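You operate a simulated robot arm through the tools that you are given. There is no shell and no other tool.

Carry out the task below with a simulated robot arm. There is one attempt and no reset: what you move stays moved.

TASK
Rivet the plate that the sheet names on to the black bracket.
Fine: lay it square on the bracket, tab to the sheet's side, slide in, one full pull of the lever, slide out again.

Only the result counts: the job must be done as asked and must still hold three seconds after the hand-in. Knocking over, shifting, dropping, spilling or breaking anything else fails it. Flat cloth is picked up by pressing the open fingertips on it (5 to 10 N) and closing them slowly along it; thin cloth reads only 2 to 8 mm in the jaws.

THE ROBOT
A 6-joint arm with a fingered hand, fixed in place. Base frame: the origin is on the floor under the middle of its stand, x ahead of it, y to its left, z up. Units: m, rad, N and s.
With the tool pointing down near the work surface it reaches from about 0.3 to 0.82 m from the base axis. Its first joint turns from -2.897 to 2.897 rad. Payload 4 kg.
The tool frame sits at the grasp point between the pads (the TCP): z along the fingers, y along the line on which they close. The tips reach 0.026 m beyond it. The gripper opens to 0.132 m; its body begins 0.073 m behind the TCP. The gripper is a hand of 5 fingers: y runs from the thumb to the fingers, the wrist lies at [0, 0, -0.239] in the tool frame.
Orientation is that of the tool frame in the base frame, as a unit quaternion [w, x, y, z]. With the fingers straight down and closing along the base's y, the tool's x points along the base's -x, its y along +y and its z along -z.

THE INTERFACE
- The arm moves only by the tool move_arm. Its argument "commands" is text: rows parted by semicolons, each of 6 numbers parted by spaces: the shift along the tool's x, y, z in m, then the turn, a rotation vector about the tool's x, y, z in rad. In form: tx ty tz ax ay az; .... A call has 1 to 20 rows; each row is the pose to reach, as a shift and turn from the pose commanded when the call began, along the tool's axes at that moment. Rows are played at 5 a second. More than 0.05 m and 0.15 rad between two rows, and nothing of the call is played. Where a pose cannot be reached the arm comes as near as it can. A force on the tool above 90 N (or 10 N above the force at the start of the call, whichever is more), or a blocked arm, ends the call early, and 0.2 s more pass. In this call time passes only in rows, and 0.2 s behind the last. It gives the time, the measured TCP pose, the force on the tool (base axes), the opening and the grip force at its end, in the units of the frame above (readings bear some noise), with the torque about the TCP (base axes, N m) and any sound that the robot's microphone picked up.
- Cameras (640 x 400 px; columns grow to the right, rows downward): "scene" is fixed at [0.0503, -0.5003, 1.5913]; the picture's right is [0.75, -0.66, 0.00], its down [-0.34, -0.39, -0.85] and it looks along [0.56, 0.64, -0.52] (base axes); focal length 374 px, centre (320, 200). "wrist" rides on the gripper at [0.085, 0.002, -0.097] in the tool frame; the picture's right is [-0.02, 1.00, 0.00], its down [-0.75, -0.02, -0.66] and it looks along [-0.66, -0.01, 0.75] (tool axes); focal length 270 px, centre (320, 200).
- capture(camera): a new picture of that camera. No time passes.
- set_fingers(finger1, finger2, finger3, finger4, thumb_bend): sets how far each is bent, from 0 (flat) to 1 (curled in); at 0.3 the hand is open as for a grip, at 0.7 the pads meet at the TCP. One left out holds its place. A second passes; each finger stops where it meets its share of the squeeze, and holds until it gets a number again. It is the only way to open and close the hand. It gives what a move gives, with no picture; readings hold the bend of each and the force on the fingers (four entries, about 0 where the hand has none), thumb and palm.
- probe_pixels(camera, pixels): for up to 12 pixels [column, row] of the newest picture of that camera ("zoom" is the newest enlarged one), the place [x, y, z] in the base frame of the surface seen there, good to about 0.002 m. No time passes.
- zoom(camera, box): a new picture of the part [left, top, right, bottom] of that camera's present view, enlarged. No time passes.
- close_job(): hands the job in; it is judged then, once.

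Open the gripper and draw the arm clear of the work before you hand the job in, unless the task says otherwise.

The tools are called as name(argument=value, ...) on one line, values as JSON. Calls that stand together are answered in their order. move_arm: Moves the arm, as the interface text tells. Its arguments: {"type":"object","properties":{"commands":{"type":"string"}},"required":["commands"]} The other tools are called the same way: set_fingers (finger1, finger2, finger3, finger4, thumb_bend) moves the fingers one by one; capture (camera) takes a picture; probe_pixels (camera, pixels) gives the place of the surface under pixels of a picture; zoom (camera, box) takes an enlarged picture of a part of a camera's view; close_job () hands the job in.

At the start:

```text
time: 0.0
position: [0.3737, -0.0573, 1.3475]
tool_rot: [0.002, 0.0, 1.0, 0.001]
ft_force: [-0.4, -0.1, -0.6]
moment: [-0.02, -0.01, 0.02]
gripper_width: 0.1318
grip_force: 0.1
shape: jaw
bend: [0.3, 0.3, 0.3, 0.3, 0.3]
finger forces: [0.0, 0.0, 0.0, 0.0, 0.0, 0.0]
```

scene: 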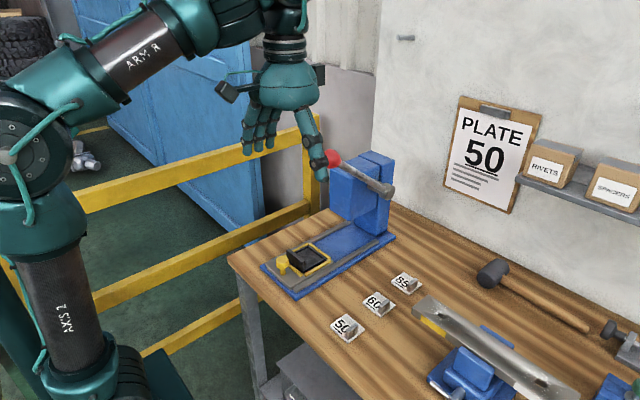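
wrist: 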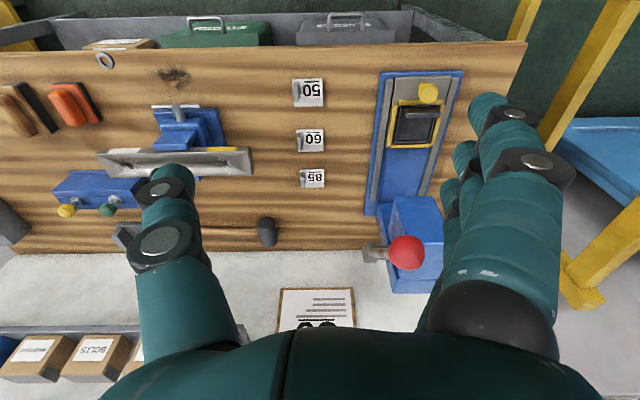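

The scene picture shows a clipboard "PLATE 50" near (490,150), three plates at (347,328), (378,304), (406,283), and the riveting press with a sliding carriage near (305,258). I zoom in on the sheet, the press and the plates.

zoom(camera="scene", box=[430, 90, 550, 220])

zoom(camera="scene", box=[250, 140, 410, 300])

zoom(camera="scene", box=[320, 260, 440, 350])

zoom(camera="wrist", box=[280, 60, 480, 290])

```text
3.08 times, centred on (490, 155) of scene
```

zoom: 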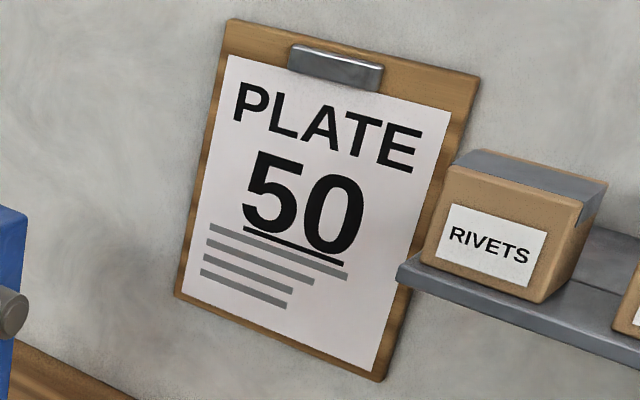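

```text
2.50 times, centred on (330, 220) of scene
```

zoom: 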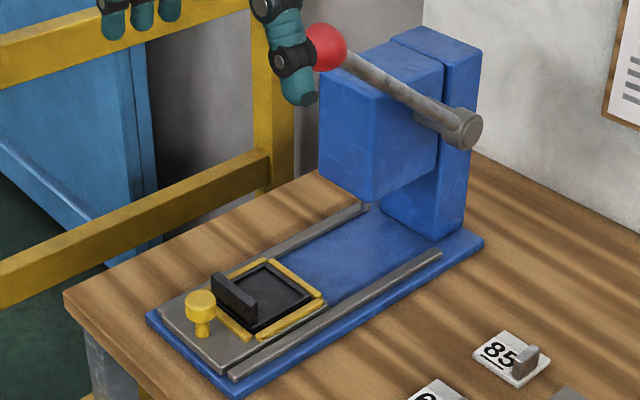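

```text
4.44 times, centred on (380, 305) of scene
```

zoom: 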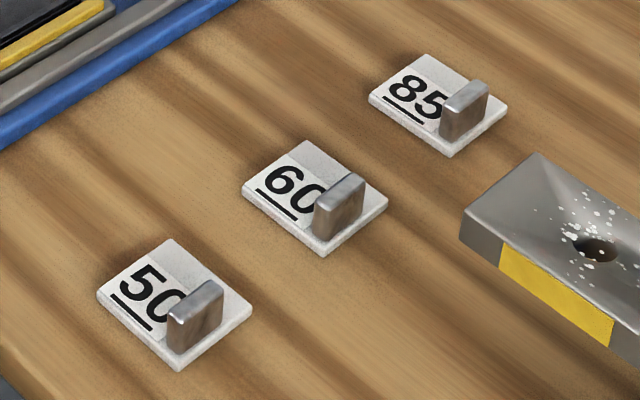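

```text
1.74 times, centred on (380, 175) of wrist
```

zoom: 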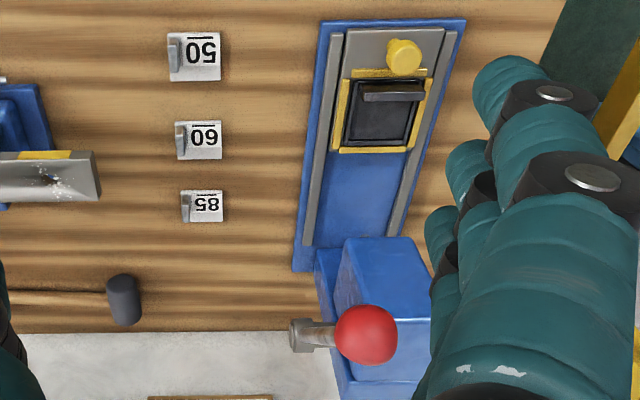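

The plates are 50, 60 and 85, and the sheet reads PLATE 50. I take a new scene picture and probe the sheet, the plates, the carriage and the lever to get positions.

capture(camera="scene")

probe_pixels(camera="scene", pixels=[[463, 98], [540, 118], [446, 184], [508, 212], [332, 158], [388, 190], [347, 328], [378, 304], [406, 283], [305, 258], [280, 262], [240, 290]])

zoom(camera="scene", box=[255, 230, 345, 300])

```text
taken
```

scene: 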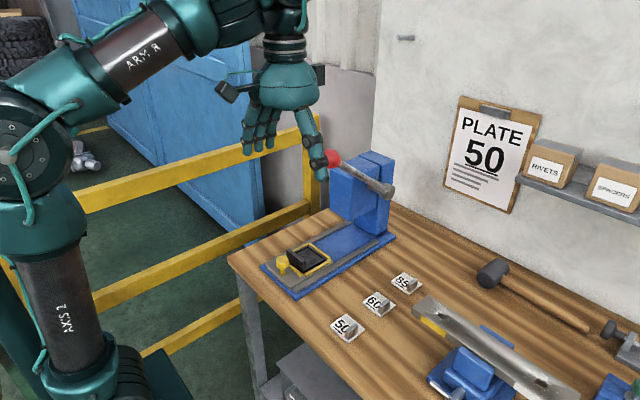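

```text
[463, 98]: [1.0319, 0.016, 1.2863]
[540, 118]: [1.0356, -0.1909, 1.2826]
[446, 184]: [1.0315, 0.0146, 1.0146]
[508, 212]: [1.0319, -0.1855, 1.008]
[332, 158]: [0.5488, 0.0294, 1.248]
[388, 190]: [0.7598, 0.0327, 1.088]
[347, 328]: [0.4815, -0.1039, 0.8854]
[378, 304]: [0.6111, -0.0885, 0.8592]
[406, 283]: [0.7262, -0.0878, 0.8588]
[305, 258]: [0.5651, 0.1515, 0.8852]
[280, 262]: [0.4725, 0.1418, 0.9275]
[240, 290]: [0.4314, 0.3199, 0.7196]
```

```text
5.71 times, centred on (300, 265) of scene
```

zoom: 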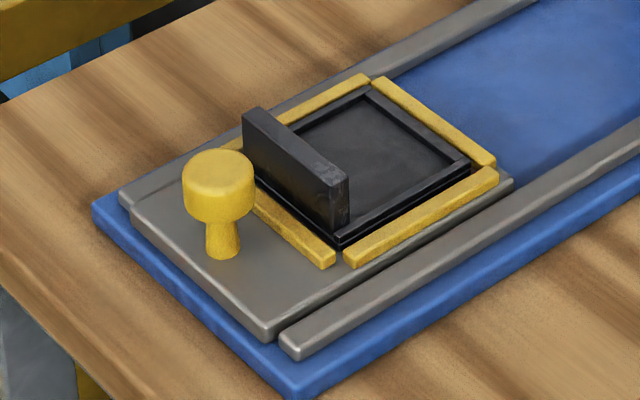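

The sheet hangs on the wall at y from -0.19 to 0.016, to the right (-y) of the press, whose carriage is at about y 0.15. I zoom in with the wrist camera on the carriage and on plate 50 to measure them.

zoom(camera="wrist", box=[360, 65, 470, 150])

probe_pixels(camera="zoom", pixels=[[320, 200], [200, 150], [450, 150], [200, 320], [450, 320], [320, 140]])

zoom(camera="wrist", box=[280, 70, 340, 110])

zoom(camera="scene", box=[325, 310, 373, 346])

```text
4.71 times, centred on (415, 108) of wrist
```

zoom: 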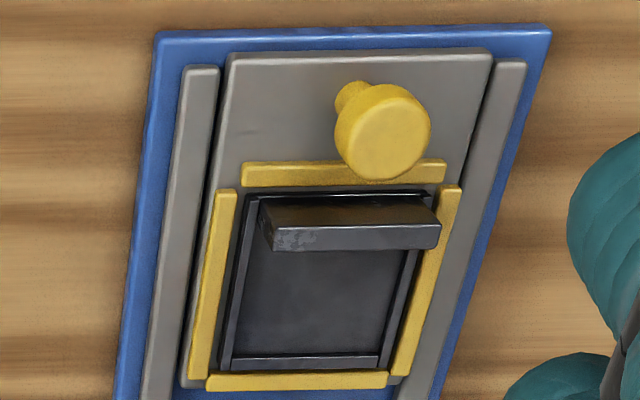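

```text
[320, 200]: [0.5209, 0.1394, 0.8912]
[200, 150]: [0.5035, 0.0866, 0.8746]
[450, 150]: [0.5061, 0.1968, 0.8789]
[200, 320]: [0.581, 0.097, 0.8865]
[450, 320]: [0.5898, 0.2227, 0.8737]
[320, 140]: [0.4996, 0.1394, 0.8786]
```

```text
10.00 times, centred on (310, 90) of wrist
```

zoom: 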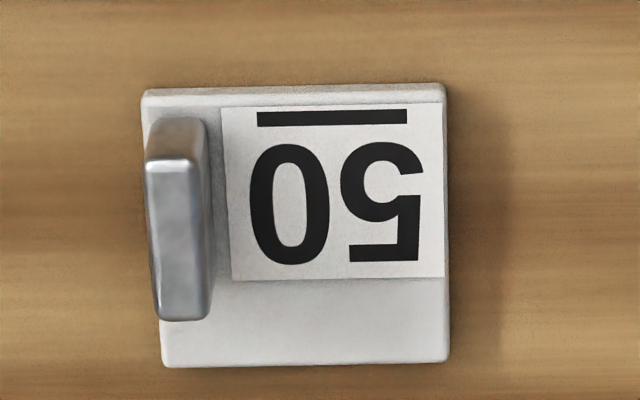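

```text
11.11 times, centred on (349, 328) of scene
```

zoom: 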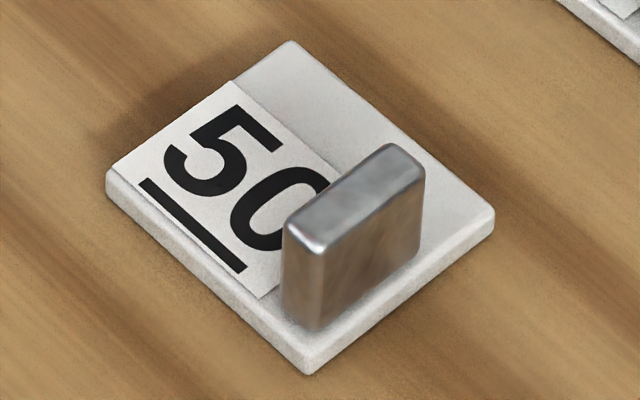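

Plate 50 has its tab on its -y edge, with the text upright as seen from the robot. I probe the plate corners and the tab in the newest zoom.

probe_pixels(camera="zoom", pixels=[[292, 50], [115, 180], [308, 358], [484, 212], [300, 235], [392, 155], [345, 195], [360, 240], [320, 325], [410, 265], [250, 180], [60, 100]])

zoom(camera="scene", box=[265, 230, 345, 295])

```text
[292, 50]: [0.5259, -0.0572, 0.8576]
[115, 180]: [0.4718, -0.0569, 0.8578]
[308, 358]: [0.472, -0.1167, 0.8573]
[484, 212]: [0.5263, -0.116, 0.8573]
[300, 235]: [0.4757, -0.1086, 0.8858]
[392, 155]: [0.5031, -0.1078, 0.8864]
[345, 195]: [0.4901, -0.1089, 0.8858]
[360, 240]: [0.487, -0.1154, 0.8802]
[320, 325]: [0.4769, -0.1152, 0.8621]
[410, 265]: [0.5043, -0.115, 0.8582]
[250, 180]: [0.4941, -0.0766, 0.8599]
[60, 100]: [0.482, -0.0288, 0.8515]
```

```text
6.15 times, centred on (305, 262) of scene
```

zoom: 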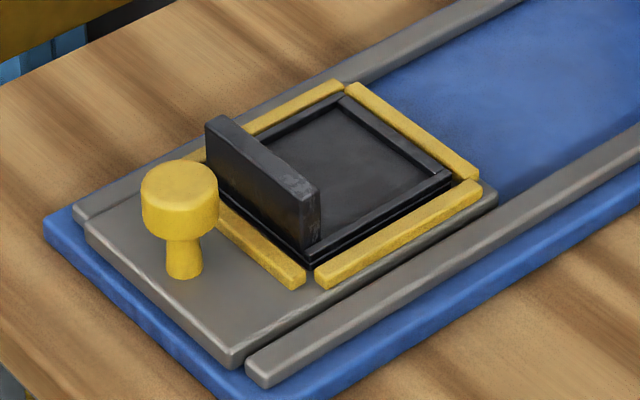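

Plate 50 spans x 0.470–0.527, y -0.118 to -0.056, with its tab top at z 0.886. Now I probe the bracket's rims, floor, flange and the yellow knob in this zoom.

probe_pixels(camera="zoom", pixels=[[342, 100], [445, 178], [315, 262], [330, 240], [300, 140], [365, 170], [430, 180], [262, 155], [300, 190], [310, 205], [178, 185], [215, 125]])

probe_pixels(camera="zoom", pixels=[[345, 105], [395, 215], [410, 140], [400, 225], [480, 185], [350, 88], [250, 345], [230, 340], [500, 80], [400, 300], [183, 260], [150, 170]])

```text
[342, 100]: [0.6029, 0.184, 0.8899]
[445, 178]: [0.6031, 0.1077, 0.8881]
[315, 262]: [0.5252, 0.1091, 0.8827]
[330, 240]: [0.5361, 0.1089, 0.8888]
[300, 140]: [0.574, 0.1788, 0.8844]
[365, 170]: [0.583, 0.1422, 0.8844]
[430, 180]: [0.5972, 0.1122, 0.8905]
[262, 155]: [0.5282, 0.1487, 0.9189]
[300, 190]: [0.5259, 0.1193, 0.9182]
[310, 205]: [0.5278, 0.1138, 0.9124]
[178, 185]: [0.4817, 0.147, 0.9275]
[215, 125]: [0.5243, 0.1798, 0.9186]
```

```text
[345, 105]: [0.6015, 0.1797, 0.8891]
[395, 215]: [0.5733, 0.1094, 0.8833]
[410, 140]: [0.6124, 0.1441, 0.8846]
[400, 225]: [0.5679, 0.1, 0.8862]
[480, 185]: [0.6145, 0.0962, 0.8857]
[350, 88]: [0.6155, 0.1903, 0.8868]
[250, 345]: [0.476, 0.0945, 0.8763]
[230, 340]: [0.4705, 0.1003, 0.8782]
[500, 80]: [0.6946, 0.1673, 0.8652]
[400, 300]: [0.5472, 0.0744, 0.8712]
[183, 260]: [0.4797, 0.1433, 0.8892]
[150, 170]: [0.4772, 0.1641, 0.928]
```

The bracket recess floor is at z 0.884, its flange at x≈0.525 rises to 0.918, and the lever knob is near (0.55, 0.03, 1.245). I move the hand above the carriage for a closer look with the wrist camera.

move_arm(commands="-0.011 0.029 0.028 0 0 0; -0.022 0.058 0.057 0 0 0; -0.033 0.087 0.085 0 0 0; -0.043 0.117 0.114 0 0 0; -0.054 0.146 0.143 0 0 0; -0.065 0.175 0.171 0 0 0; -0.076 0.204 0.2 0 0 0")

capture(camera="wrist")

capture(camera="scene")

```text
time: 1.6
position: [0.4472, 0.1488, 1.1495]
tool_rot: [0.001, 0.0, 1.0, 0.0]
ft_force: [-0.4, 0.4, -0.9]
moment: [0.01, 0.01, -0.03]
gripper_width: 0.1319
grip_force: 0.2
shape: jaw
bend: [0.3, 0.3, 0.3, 0.3, 0.3]
finger forces: [0.1, 0.0, 0.1, 0.0, 0.0, 0.0]
```

```text
taken
```

wrist: 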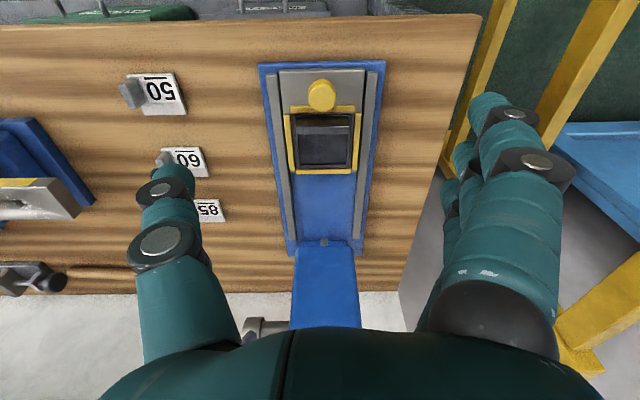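

```text
taken
```

scene: 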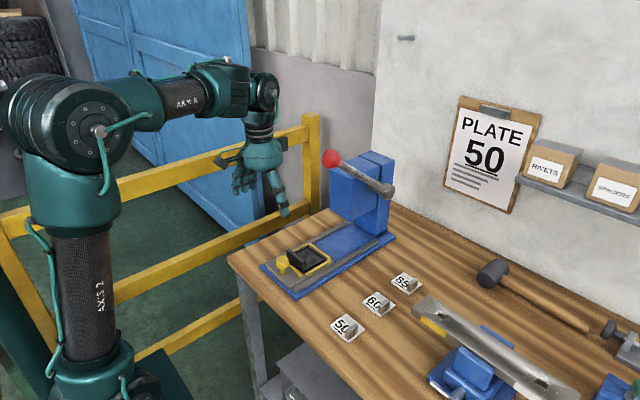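

The wrist view now shows the carriage at (323,140) and the press head at (325,285). I zoom in on both.

zoom(camera="wrist", box=[275, 65, 375, 190])

probe_pixels(camera="zoom", pixels=[[242, 170], [398, 170], [250, 310], [395, 310], [250, 320], [392, 325], [265, 300], [380, 300], [250, 200], [392, 200], [320, 260], [320, 190]])

zoom(camera="wrist", box=[230, 200, 420, 345])

zoom(camera="scene", box=[310, 140, 410, 260])

```text
3.20 times, centred on (325, 128) of wrist
```

zoom: 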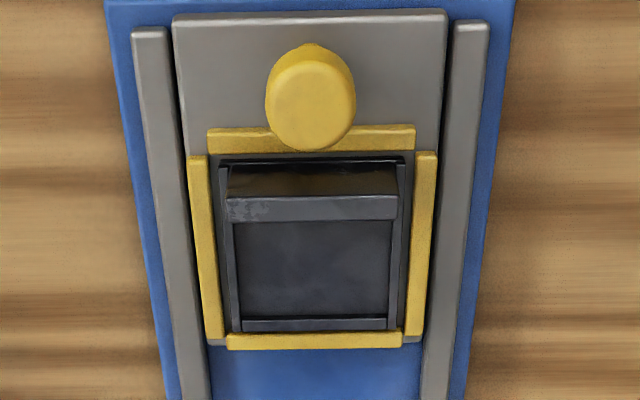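

```text
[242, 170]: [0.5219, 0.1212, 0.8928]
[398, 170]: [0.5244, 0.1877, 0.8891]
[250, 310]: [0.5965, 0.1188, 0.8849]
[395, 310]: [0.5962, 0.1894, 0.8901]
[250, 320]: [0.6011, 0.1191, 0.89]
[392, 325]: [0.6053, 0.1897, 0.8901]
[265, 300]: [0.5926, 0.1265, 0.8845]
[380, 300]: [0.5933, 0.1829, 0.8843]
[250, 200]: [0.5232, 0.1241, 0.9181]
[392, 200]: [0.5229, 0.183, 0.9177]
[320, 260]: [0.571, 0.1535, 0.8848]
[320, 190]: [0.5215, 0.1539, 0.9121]
```

```text
2.76 times, centred on (325, 272) of wrist
```

zoom: 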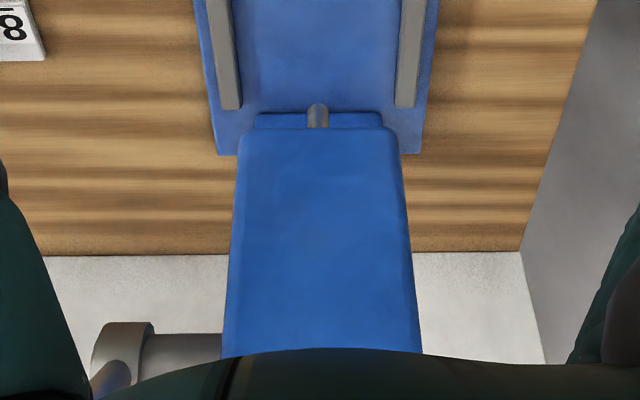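

```text
3.33 times, centred on (360, 200) of scene
```

zoom: 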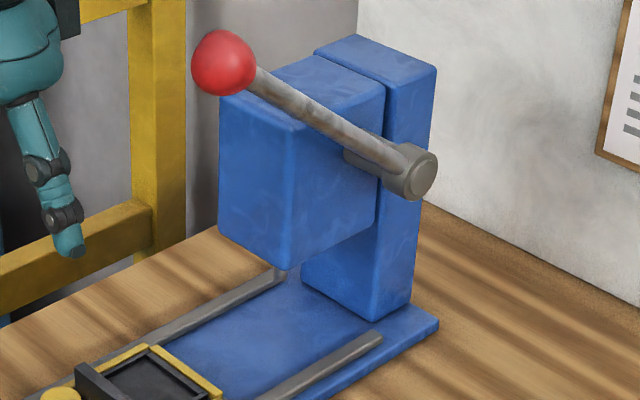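

The head, the ram tip and the rails can be seen. I zoom further on the bracket to find the recess edges precisely.

zoom(camera="wrist", box=[285, 108, 365, 178])

```text
5.71 times, centred on (325, 143) of wrist
```

zoom: 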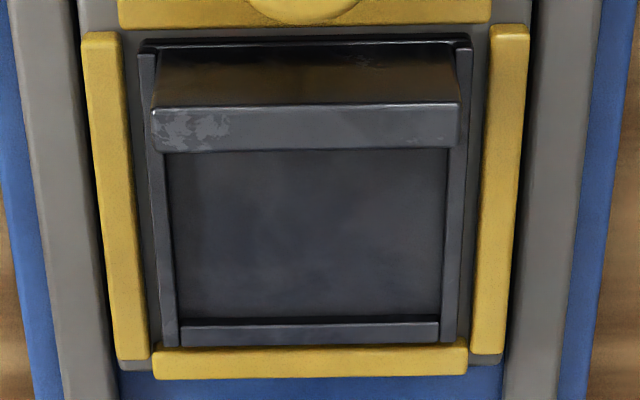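

The recess is clear in this zoom: rims at columns 150–178 (left) and 440–465 (right), and a front rim at rows 320–345. I probe points across the rims.

probe_pixels(camera="zoom", pixels=[[155, 250], [164, 250], [172, 250], [178, 250], [184, 250], [430, 250], [440, 250], [446, 250], [452, 250], [462, 250], [470, 250], [320, 250]])

probe_pixels(camera="zoom", pixels=[[310, 300], [310, 312], [310, 318], [310, 324], [310, 332], [310, 340], [310, 346], [310, 155], [310, 148], [310, 125], [310, 108], [310, 80]])

probe_pixels(camera="zoom", pixels=[[120, 200], [500, 200], [300, 360], [300, 10], [60, 200], [550, 200], [170, 330], [450, 330], [158, 120], [462, 120], [145, 60], [470, 60]])

```text
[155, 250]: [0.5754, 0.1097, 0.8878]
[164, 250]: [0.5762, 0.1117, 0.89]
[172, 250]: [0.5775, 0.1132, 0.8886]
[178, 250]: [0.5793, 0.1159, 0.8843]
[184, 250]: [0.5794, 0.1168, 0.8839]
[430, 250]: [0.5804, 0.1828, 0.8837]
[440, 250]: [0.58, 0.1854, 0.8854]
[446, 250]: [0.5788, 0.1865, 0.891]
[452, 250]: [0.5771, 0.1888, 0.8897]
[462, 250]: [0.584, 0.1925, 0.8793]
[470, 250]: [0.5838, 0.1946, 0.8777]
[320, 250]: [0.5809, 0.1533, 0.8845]
```

```text
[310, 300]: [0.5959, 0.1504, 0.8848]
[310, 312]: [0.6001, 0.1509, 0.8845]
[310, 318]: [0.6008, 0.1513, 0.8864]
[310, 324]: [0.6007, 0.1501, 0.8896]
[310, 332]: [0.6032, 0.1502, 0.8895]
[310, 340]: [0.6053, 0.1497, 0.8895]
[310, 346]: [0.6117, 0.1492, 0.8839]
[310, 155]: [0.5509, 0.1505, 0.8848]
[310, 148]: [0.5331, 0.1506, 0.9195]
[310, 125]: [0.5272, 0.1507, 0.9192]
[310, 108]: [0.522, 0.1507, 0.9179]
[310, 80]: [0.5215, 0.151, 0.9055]
```

```text
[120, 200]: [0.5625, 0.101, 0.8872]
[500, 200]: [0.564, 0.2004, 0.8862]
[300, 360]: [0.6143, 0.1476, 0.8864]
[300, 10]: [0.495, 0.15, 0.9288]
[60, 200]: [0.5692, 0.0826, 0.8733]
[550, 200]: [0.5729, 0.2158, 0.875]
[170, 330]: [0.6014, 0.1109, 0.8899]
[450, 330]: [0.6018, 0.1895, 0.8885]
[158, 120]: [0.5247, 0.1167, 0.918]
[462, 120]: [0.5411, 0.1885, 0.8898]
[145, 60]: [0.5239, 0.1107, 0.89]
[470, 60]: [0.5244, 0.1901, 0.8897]
```

The recess spans x 0.533–0.601 and y 0.1145–0.1855, so its centre is (0.567, 0.150). I zoom on plate 50 at (160,93) in the wrist view to measure it as well.

zoom(camera="wrist", box=[110, 65, 200, 125])

zoom(camera="scene", box=[325, 310, 373, 346])

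```text
6.67 times, centred on (155, 95) of wrist
```

zoom: 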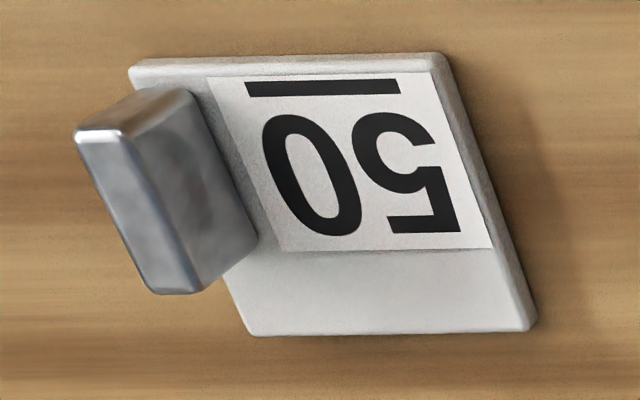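

```text
11.11 times, centred on (349, 328) of scene
```

zoom: 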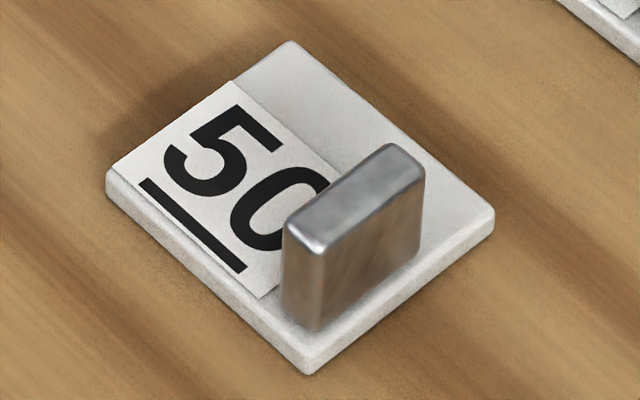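

I probe the top-surface edges of plate 50 and the tab edges in this scene zoom.

probe_pixels(camera="zoom", pixels=[[205, 110], [198, 115], [395, 128], [388, 122], [208, 262], [212, 268], [400, 288], [395, 282], [110, 178], [292, 46], [310, 355], [490, 208]])

probe_pixels(camera="zoom", pixels=[[288, 228], [305, 248], [318, 240], [415, 170], [390, 147], [340, 185], [370, 205], [300, 300], [420, 220], [310, 320], [418, 255], [286, 260]])

```text
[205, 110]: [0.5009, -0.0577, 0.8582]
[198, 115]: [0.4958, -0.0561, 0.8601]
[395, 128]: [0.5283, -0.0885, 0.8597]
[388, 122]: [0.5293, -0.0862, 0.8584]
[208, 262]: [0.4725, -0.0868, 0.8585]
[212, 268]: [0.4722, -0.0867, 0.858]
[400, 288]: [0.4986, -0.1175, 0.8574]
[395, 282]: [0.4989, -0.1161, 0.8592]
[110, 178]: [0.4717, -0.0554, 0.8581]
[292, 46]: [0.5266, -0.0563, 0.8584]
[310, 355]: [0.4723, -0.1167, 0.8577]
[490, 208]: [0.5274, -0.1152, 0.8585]
```

```text
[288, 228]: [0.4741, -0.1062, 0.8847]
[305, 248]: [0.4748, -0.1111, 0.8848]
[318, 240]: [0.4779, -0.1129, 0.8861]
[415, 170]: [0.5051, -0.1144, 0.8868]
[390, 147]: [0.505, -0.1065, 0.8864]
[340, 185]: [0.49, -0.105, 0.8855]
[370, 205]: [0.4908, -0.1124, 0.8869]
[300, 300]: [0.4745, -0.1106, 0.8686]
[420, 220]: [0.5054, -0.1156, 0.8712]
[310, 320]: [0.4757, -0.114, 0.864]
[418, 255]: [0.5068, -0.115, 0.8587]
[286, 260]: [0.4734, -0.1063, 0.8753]
```

Plate 50 measures about 0.058 (x) by 0.062 (y) and its tab is centred at (0.490, -0.110). This fits the recess (0.068 by 0.071) with the tab kept on the -y side, where the sheet hangs. I curl finger 1 alone to learn which finger sits where, and probe the obstacles near plate 50.

set_fingers(finger1=1.0)

capture(camera="wrist")

probe_pixels(camera="scene", pixels=[[415, 303], [425, 322], [440, 375], [470, 350], [490, 262], [380, 295], [333, 320], [500, 330], [332, 158], [326, 165], [385, 186], [390, 192]])

```text
time: 2.6
position: [0.4474, 0.1488, 1.1499]
tool_rot: [0.001, 0.0, 1.0, 0.0]
ft_force: [0.2, 0.2, -0.3]
moment: [-0.04, -0.01, 0.02]
gripper_width: 0.0648
grip_force: 0.0
shape: fingers
bend: [1.0, 0.3, 0.3, 0.3, 0.3]
finger forces: [0.0, 0.1, 0.1, 0.0, 0.1, 0.0]
```

```text
taken
```

wrist: 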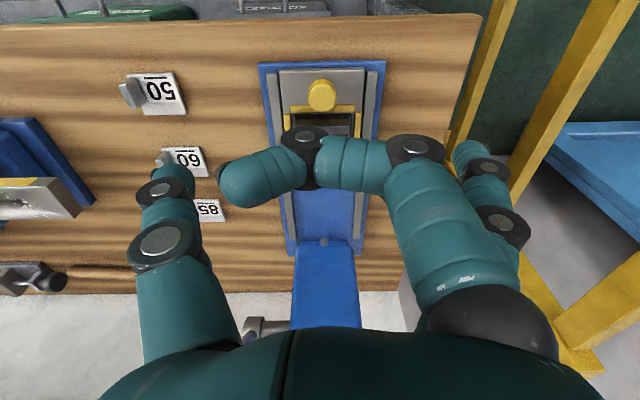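

```text
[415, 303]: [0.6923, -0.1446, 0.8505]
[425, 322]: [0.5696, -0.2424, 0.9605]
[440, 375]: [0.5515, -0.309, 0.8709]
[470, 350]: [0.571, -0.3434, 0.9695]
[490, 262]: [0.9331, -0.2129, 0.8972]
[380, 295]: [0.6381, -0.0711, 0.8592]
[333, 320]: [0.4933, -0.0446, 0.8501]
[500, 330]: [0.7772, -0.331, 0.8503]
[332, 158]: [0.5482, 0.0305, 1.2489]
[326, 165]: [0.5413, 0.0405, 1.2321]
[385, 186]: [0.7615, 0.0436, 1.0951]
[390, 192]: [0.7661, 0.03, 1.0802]
```

Finger 1 is the one on the base -x side (nearest the camera). I probe its curled shape to see how low it hangs, and the thumb and other fingers.

probe_pixels(camera="wrist", pixels=[[230, 185], [260, 180], [303, 138], [350, 160], [410, 150], [440, 220], [465, 150], [490, 170], [500, 225], [165, 175], [165, 240], [180, 300]])

zoom(camera="scene", box=[210, 100, 310, 220])

```text
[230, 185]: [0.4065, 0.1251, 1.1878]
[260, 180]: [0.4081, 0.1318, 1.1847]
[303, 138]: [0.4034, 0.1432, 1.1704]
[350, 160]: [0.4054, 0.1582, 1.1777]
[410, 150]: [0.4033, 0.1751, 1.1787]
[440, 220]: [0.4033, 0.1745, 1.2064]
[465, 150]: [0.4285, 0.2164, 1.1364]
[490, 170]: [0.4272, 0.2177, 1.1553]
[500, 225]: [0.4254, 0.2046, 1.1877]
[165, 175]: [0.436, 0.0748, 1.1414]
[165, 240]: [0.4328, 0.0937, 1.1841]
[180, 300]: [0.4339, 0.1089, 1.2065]
```

```text
3.33 times, centred on (260, 160) of scene
```

zoom: 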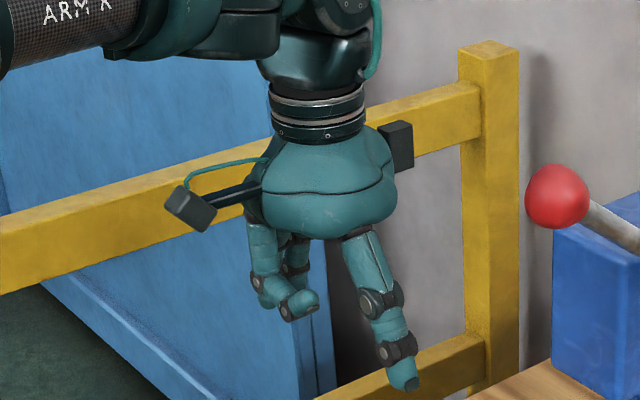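

Finger 1's curled hook stays above the TCP level, and the fingers sit at x offsets of about -0.035, -0.011, +0.012 and +0.035 with the thumb at 0. I probe the thumb tip in the scene zoom to learn how far the tips reach at bend 0.3.

probe_pixels(camera="zoom", pixels=[[405, 386], [403, 378], [398, 345], [395, 325], [385, 300], [370, 260], [313, 298], [298, 310], [270, 290], [258, 240], [296, 270], [550, 190]])

```text
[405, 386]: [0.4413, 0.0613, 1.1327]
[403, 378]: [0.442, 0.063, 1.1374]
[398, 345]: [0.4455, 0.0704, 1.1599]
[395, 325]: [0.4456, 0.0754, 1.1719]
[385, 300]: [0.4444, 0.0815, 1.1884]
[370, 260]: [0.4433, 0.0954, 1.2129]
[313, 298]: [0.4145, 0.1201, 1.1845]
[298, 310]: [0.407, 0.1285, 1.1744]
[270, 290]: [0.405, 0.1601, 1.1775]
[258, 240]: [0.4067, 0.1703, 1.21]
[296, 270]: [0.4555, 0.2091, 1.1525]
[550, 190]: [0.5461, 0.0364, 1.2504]
```

The tips reach about 0.02 below the TCP when open. I curl finger 4 too (keeping fingers 2, 3 and the thumb open), then carry the hand back clear of the lever knob and over plate 50's tab at (0.490, -0.110).

set_fingers(finger4=1.0)

move_arm(commands="0.02 -0.04 0 0 0 0; 0.03 -0.085 0 0 0 0; 0.03 -0.13 0 0 0 0; 0.03 -0.175 0 0 0 0; 0.01 -0.215 0 0 0 0; -0.02 -0.25 0 0 0 0; -0.0426 -0.2588 0 0 0 0; -0.0426 -0.2588 0.05 0 0 0; -0.0426 -0.2588 0.1 0 0 0; -0.0426 -0.2588 0.15 0 0 0; -0.0426 -0.2588 0.15 0 0 0")

capture(camera="wrist")

capture(camera="scene")

```text
time: 3.6
position: [0.4482, 0.1488, 1.1496]
tool_rot: [0.001, 0.0, 1.0, 0.0]
ft_force: [-0.5, 0.6, 0.1]
moment: [0.0, 0.02, 0.02]
gripper_width: 0.0649
grip_force: 0.0
shape: fingers
bend: [1.0, 0.3, 0.3, 1.0, 0.3]
finger forces: [0.0, 0.0, 0.0, 0.0, 0.0, 0.1]
```

```text
time: 6.0
position: [0.4931, -0.1105, 0.9961]
tool_rot: [0.001, -0.001, 1.0, 0.0]
ft_force: [0.0, 0.3, -0.5]
moment: [0.01, -0.01, 0.01]
gripper_width: 0.0649
grip_force: 0.1
shape: fingers
bend: [1.0, 0.3, 0.3, 1.0, 0.3]
finger forces: [0.0, 0.1, 0.1, 0.0, 0.1, 0.0]
```

```text
taken
```

wrist: 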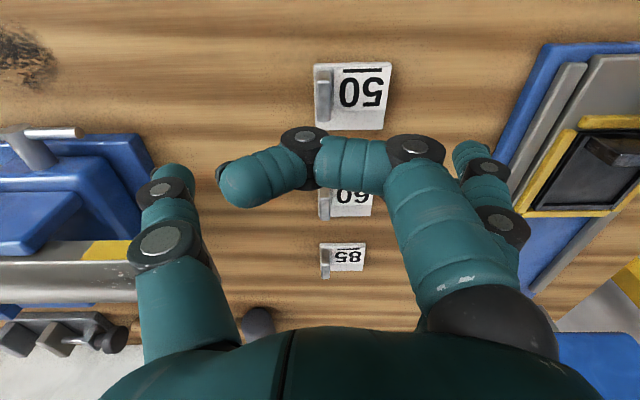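

```text
taken
```

scene: 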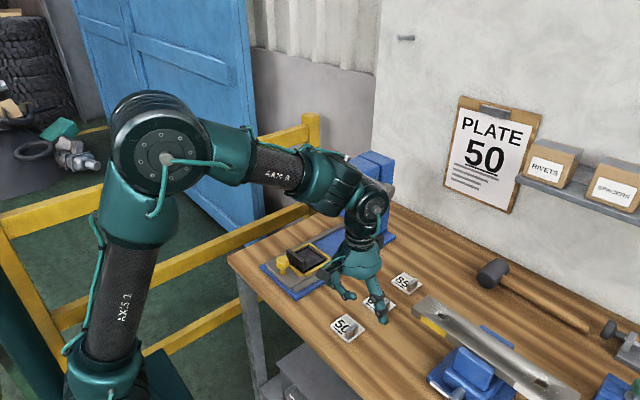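

Plate 50 now shows at (352,95) in the wrist picture. I zoom on it and measure the tab from close by.

zoom(camera="wrist", box=[300, 50, 410, 140])

probe_pixels(camera="zoom", pixels=[[130, 120], [85, 180], [170, 180], [130, 180], [130, 250], [130, 310], [90, 150], [170, 250], [525, 100], [480, 340], [120, 340], [350, 320]])

```text
4.44 times, centred on (355, 95) of wrist
```

zoom: 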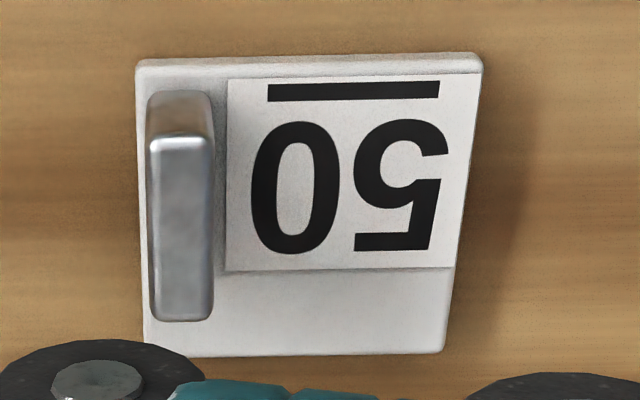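

```text
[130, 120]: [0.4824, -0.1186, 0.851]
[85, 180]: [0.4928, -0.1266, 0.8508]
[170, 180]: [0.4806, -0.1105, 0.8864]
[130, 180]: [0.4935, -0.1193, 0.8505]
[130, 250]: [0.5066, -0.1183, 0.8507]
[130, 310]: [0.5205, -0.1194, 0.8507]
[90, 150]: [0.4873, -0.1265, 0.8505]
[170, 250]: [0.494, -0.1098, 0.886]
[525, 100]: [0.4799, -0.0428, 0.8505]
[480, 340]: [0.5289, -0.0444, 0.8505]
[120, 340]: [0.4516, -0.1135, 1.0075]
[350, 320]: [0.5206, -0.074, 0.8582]
```

I probe the tab's top edges in this zoom for its centre.

probe_pixels(camera="zoom", pixels=[[153, 230], [158, 230], [208, 230], [212, 230], [182, 148], [182, 155], [182, 310], [182, 316], [182, 345], [300, 348], [300, 65], [470, 150]])

```text
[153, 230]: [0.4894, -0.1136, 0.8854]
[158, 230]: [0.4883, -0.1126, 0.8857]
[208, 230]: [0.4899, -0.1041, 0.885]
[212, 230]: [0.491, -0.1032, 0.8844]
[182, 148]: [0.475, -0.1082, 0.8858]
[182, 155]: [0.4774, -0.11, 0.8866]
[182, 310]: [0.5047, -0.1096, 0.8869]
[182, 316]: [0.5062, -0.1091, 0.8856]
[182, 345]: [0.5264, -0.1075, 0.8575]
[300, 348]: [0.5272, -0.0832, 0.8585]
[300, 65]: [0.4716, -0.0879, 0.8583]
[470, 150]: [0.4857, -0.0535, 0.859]
```

The tab centre is about (0.4905, -0.109) with its top at z 0.886. I check how close the blue vise is to where the thumb will come down.

probe_pixels(camera="wrist", pixels=[[140, 140], [150, 165], [135, 200], [120, 250], [80, 133], [110, 180], [130, 240], [200, 120], [240, 120], [60, 210], [90, 285], [120, 160]])

```text
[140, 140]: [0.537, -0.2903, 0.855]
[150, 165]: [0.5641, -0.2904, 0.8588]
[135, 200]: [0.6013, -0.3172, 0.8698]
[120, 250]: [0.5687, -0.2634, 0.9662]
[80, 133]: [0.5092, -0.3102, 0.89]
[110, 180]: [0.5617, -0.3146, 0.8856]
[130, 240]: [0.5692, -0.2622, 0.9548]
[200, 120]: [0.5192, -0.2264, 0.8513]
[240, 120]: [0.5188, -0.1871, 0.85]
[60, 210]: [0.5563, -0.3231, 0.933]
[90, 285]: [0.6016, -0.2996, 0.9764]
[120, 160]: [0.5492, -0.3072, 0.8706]
```

The vise starts at y < -0.29 and the bar end is at (0.57, -0.25), both clear of the thumb. I go down on the tab to TCP z about 0.890.

move_arm(commands="0.002 0.002 0.04 0 0 0; 0.002 0.002 0.075 0 0 0; 0.002 0.002 0.095 0 0 0; 0.002 0.002 0.107 0 0 0; 0.002 0.002 0.107 0 0 0")

capture(camera="wrist")

zoom(camera="scene", box=[310, 250, 430, 350])

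```text
time: 7.2
position: [0.4923, -0.1115, 0.8905]
tool_rot: [0.001, 0.0, 1.0, -0.001]
ft_force: [-0.6, 0.0, -0.2]
moment: [0.02, -0.03, 0.03]
gripper_width: 0.0649
grip_force: 0.0
shape: fingers
bend: [1.0, 0.3, 0.3, 1.0, 0.3]
finger forces: [0.0, 0.0, 0.0, 0.1, 0.1, 0.0]
```

```text
taken
```

wrist: 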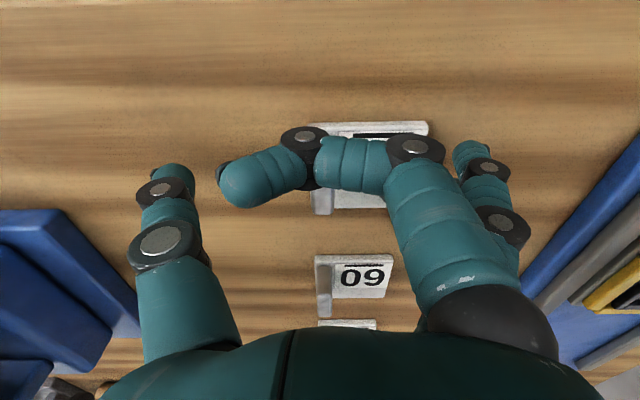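

```text
4.00 times, centred on (370, 300) of scene
```

zoom: 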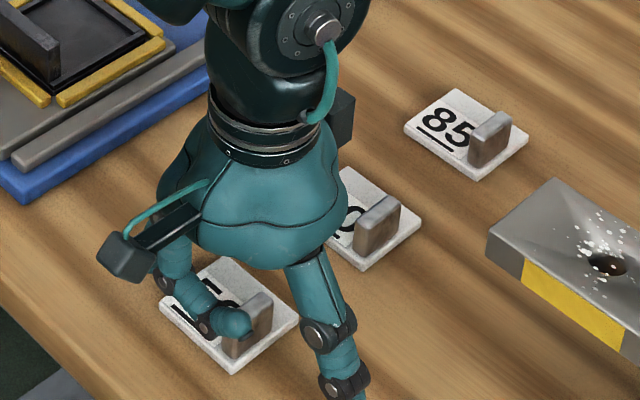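

The hand straddles the tab with the tips above the plate. I close fingers 2, 3 and the thumb part-way first.

set_fingers(finger2=0.58, finger3=0.58, thumb_bend=0.58)

zoom(camera="scene", box=[320, 280, 400, 350])

capture(camera="wrist")

```text
time: 8.2
position: [0.492, -0.1097, 0.8906]
tool_rot: [0.001, 0.0, 1.0, 0.0]
ft_force: [-1.6, -0.3, 0.5]
moment: [-0.03, -0.03, -0.03]
gripper_width: 0.049
grip_force: 0.1
shape: fingers
bend: [1.0, 0.57, 0.57, 1.0, 0.57]
finger forces: [0.0, 0.0, 0.1, 0.1, 0.0, 0.1]
```

```text
5.71 times, centred on (360, 315) of scene
```

zoom: 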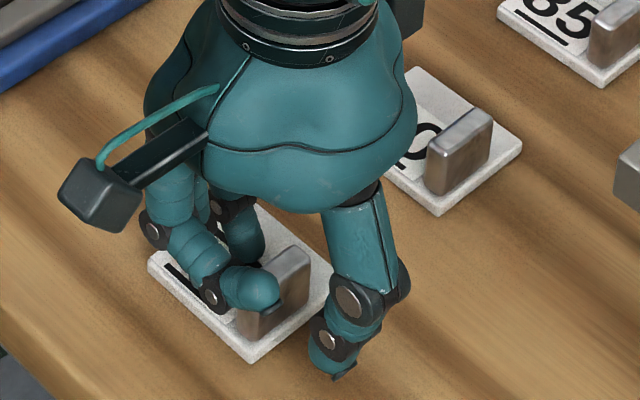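

```text
taken
```

wrist: 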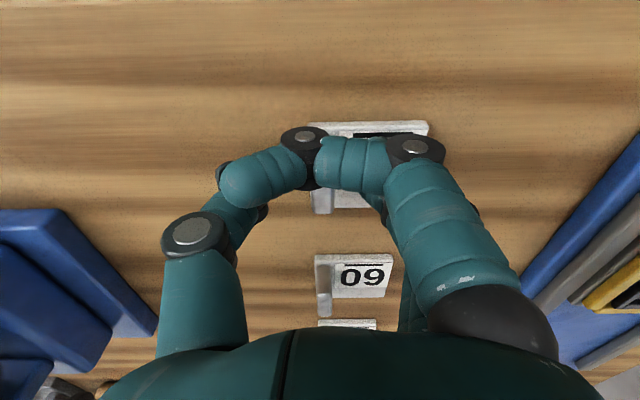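

No contact yet. I probe the thumb tip and the finger tips to check their height above the plate before closing.

probe_pixels(camera="zoom", pixels=[[330, 368], [340, 355], [325, 340], [345, 300], [250, 290], [265, 300], [290, 265], [245, 240], [280, 310]])

```text
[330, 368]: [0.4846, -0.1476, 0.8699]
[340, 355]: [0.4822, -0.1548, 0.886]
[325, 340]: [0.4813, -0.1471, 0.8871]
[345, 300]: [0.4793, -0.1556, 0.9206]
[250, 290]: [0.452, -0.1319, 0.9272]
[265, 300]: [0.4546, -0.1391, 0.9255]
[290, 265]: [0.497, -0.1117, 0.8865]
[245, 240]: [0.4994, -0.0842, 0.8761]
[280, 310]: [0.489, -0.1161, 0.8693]
```

The thumb tip is at about z 0.868, above the plate top at 0.859. I close further until the pads hold the tab.

set_fingers(finger2=0.66, finger3=0.66, thumb_bend=0.66)

zoom(camera="scene", box=[320, 280, 400, 350])

```text
time: 9.2
position: [0.4918, -0.1102, 0.8907]
tool_rot: [0.0, 0.0, 1.0, 0.0]
ft_force: [-0.1, -1.1, 0.1]
moment: [-0.01, -0.02, 0.02]
gripper_width: 0.0454
grip_force: 0.2
shape: fingers
bend: [1.0, 0.66, 0.66, 1.0, 0.66]
finger forces: [0.0, 0.1, 0.0, 0.0, 0.1, 0.0]
```

```text
5.71 times, centred on (360, 315) of scene
```

zoom: 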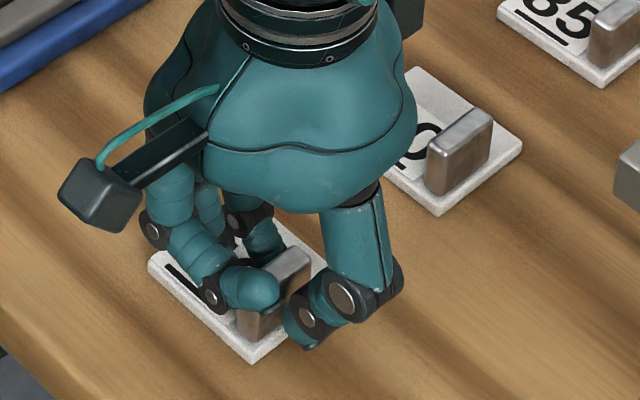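

Still no contact at 0.66 with the thumb tip beside the tab at (300,330). I close on to 0.72.

set_fingers(finger2=0.71, finger3=0.71, thumb_bend=0.71)

zoom(camera="scene", box=[320, 280, 400, 350])

capture(camera="wrist")

```text
time: 10.2
position: [0.4916, -0.1101, 0.8904]
tool_rot: [0.001, 0.0, 1.0, 0.001]
ft_force: [0.2, -0.8, -0.1]
moment: [0.0, 0.0, 0.01]
gripper_width: 0.0447
grip_force: 6.0
shape: fingers
bend: [1.0, 0.68, 0.68, 1.0, 0.68]
finger forces: [0.0, 2.9, 3.0, 0.1, 5.9, 0.1]
```

```text
5.71 times, centred on (360, 315) of scene
```

zoom: 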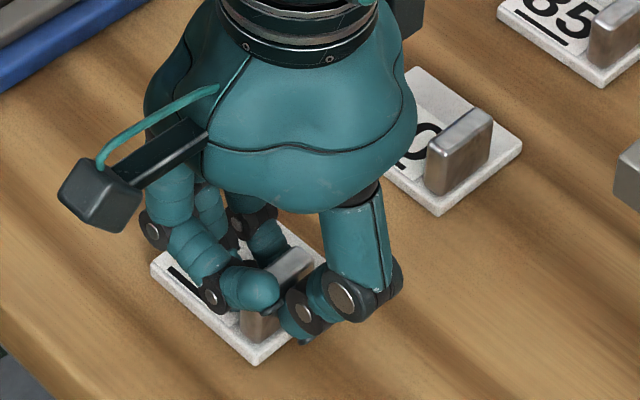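

```text
taken
```

wrist: 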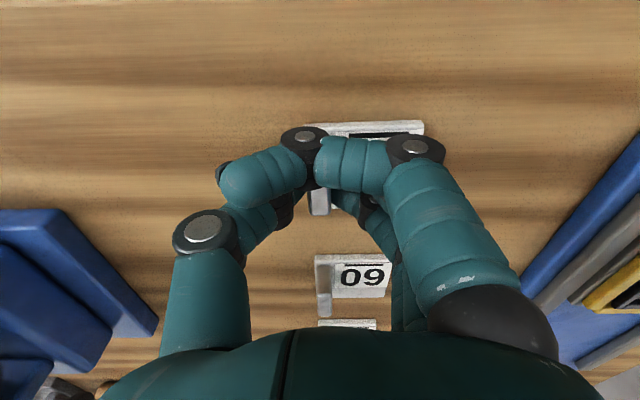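

All three pads touch (2.9, 3.0 and 5.9 N). I tighten the grip for the lift.

set_fingers(finger2=0.85, finger3=0.85, thumb_bend=0.85)

```text
time: 11.2
position: [0.4904, -0.1105, 0.8908]
tool_rot: [0.001, 0.001, 1.0, -0.001]
ft_force: [1.0, -1.7, 1.6]
moment: [0.11, -0.02, -0.01]
gripper_width: 0.0436
grip_force: 19.9
shape: fingers
bend: [1.0, 0.71, 0.71, 1.0, 0.71]
finger forces: [0.0, 9.6, 9.5, 0.1, 20.2, 0.0]
```

The grip holds 20 N at the thumb. I lift a little, straight up, and check the plate.

move_arm(commands="0 0 -0.01 0 0 0; 0 0 -0.03 0 0 0; 0 0 -0.05 0 0 0; 0 0 -0.07 0 0 0; 0 0 -0.07 0 0 0")

zoom(camera="scene", box=[310, 250, 410, 340])

capture(camera="wrist")

```text
time: 12.4
position: [0.494, -0.1097, 0.9608]
tool_rot: [0.001, 0.0, 1.0, 0.0]
ft_force: [0.6, 0.4, -0.7]
moment: [-0.01, 0.02, 0.0]
gripper_width: 0.0427
grip_force: 19.3
shape: fingers
bend: [1.0, 0.7, 0.7, 1.0, 0.74]
finger forces: [0.0, 9.6, 9.6, 0.0, 19.0, 0.1]
```

```text
4.44 times, centred on (360, 295) of scene
```

zoom: 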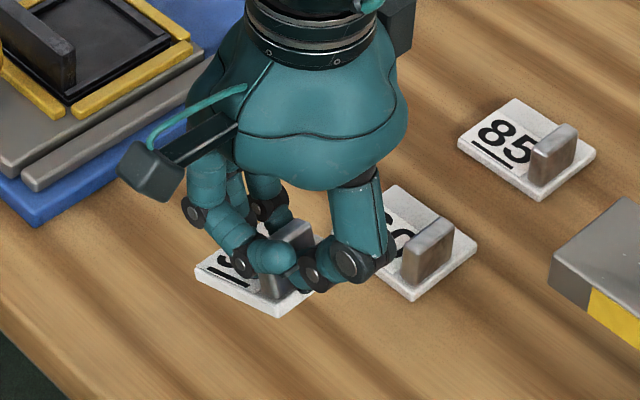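

```text
taken
```

wrist: 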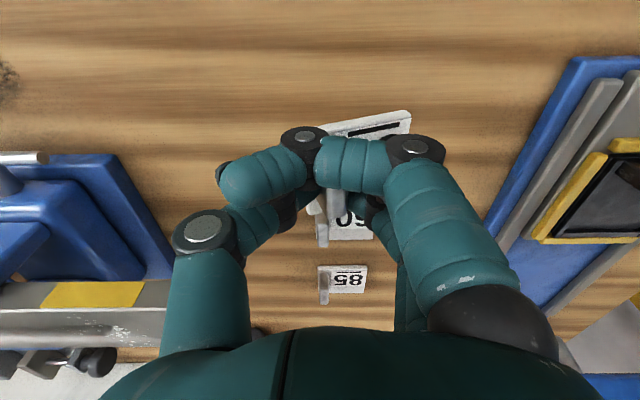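

The plate is off the table, but its edge at (310–410, 130–112) in the wrist view looks tilted. I zoom in on it from both cameras and probe its corners.

zoom(camera="wrist", box=[290, 90, 430, 190])

probe_pixels(camera="zoom", pixels=[[170, 160], [300, 130], [400, 115], [520, 95], [540, 120], [350, 160], [480, 140], [270, 160]])

zoom(camera="scene", box=[335, 285, 395, 330])

```text
4.00 times, centred on (360, 140) of wrist
```

zoom: 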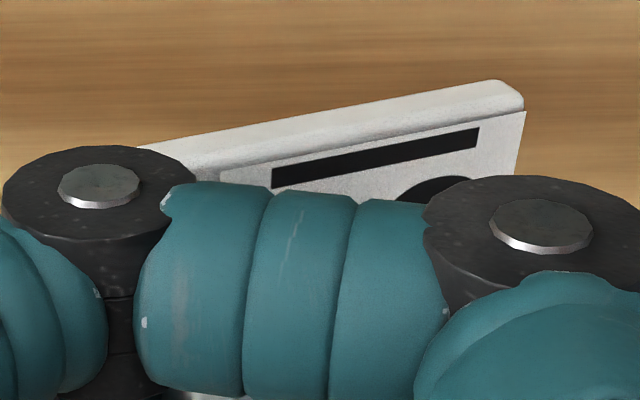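

```text
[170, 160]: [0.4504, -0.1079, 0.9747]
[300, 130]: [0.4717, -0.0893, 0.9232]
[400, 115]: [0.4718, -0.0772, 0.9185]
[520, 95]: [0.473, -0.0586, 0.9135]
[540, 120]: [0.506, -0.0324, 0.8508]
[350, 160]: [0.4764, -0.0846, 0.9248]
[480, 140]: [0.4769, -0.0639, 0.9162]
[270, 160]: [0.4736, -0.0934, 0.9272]
```

```text
8.89 times, centred on (365, 308) of scene
```

zoom: 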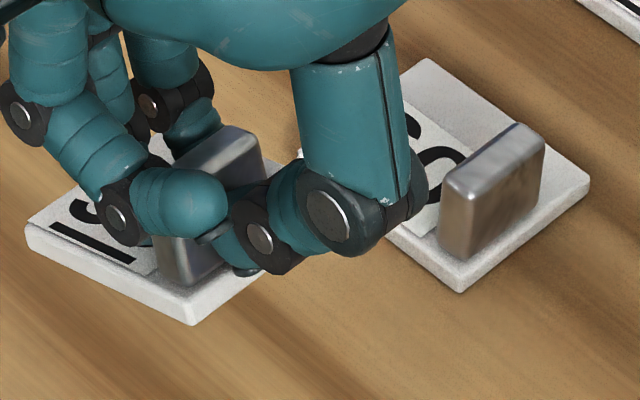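

The plate hangs tilted about x by roughly 18° (its +y side low), so I will want to level it. I capture the scene and probe the wrist housing to see how much room the arm will have beside the lever knob at the bracket.

capture(camera="scene")

zoom(camera="scene", box=[290, 130, 430, 320])

probe_pixels(camera="zoom", pixels=[[320, 60], [330, 90], [350, 110], [330, 130], [300, 150], [340, 160], [340, 190], [350, 210], [400, 130], [260, 130], [350, 260], [370, 150]])

```text
taken
```

scene: 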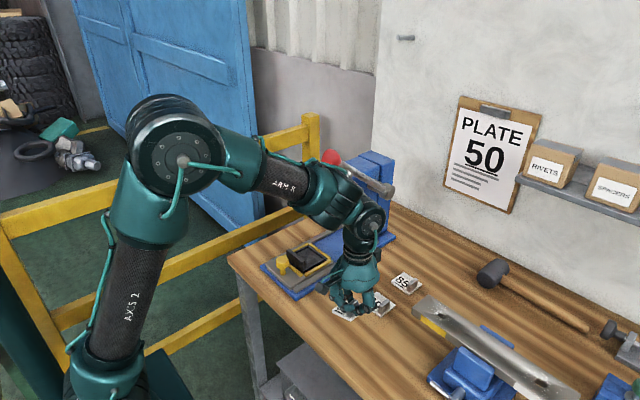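

```text
2.11 times, centred on (360, 225) of scene
```

zoom: 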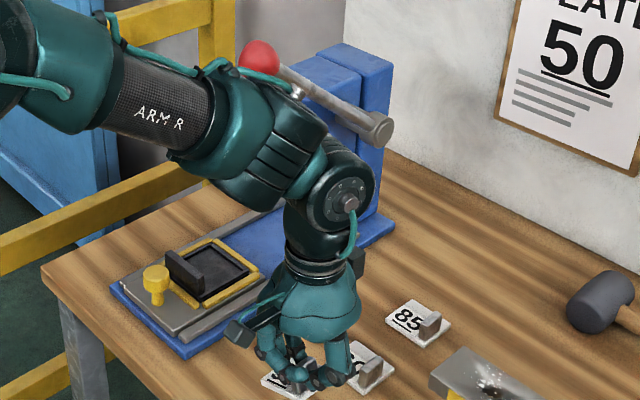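

```text
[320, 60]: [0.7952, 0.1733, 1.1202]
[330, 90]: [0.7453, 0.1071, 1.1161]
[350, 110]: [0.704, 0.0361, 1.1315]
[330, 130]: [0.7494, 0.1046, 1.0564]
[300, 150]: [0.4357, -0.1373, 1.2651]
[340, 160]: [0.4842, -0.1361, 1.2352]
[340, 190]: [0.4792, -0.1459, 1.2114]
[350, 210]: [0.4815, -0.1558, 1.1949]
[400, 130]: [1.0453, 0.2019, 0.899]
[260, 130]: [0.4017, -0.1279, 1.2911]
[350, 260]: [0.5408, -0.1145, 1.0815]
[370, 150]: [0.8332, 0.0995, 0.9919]
```

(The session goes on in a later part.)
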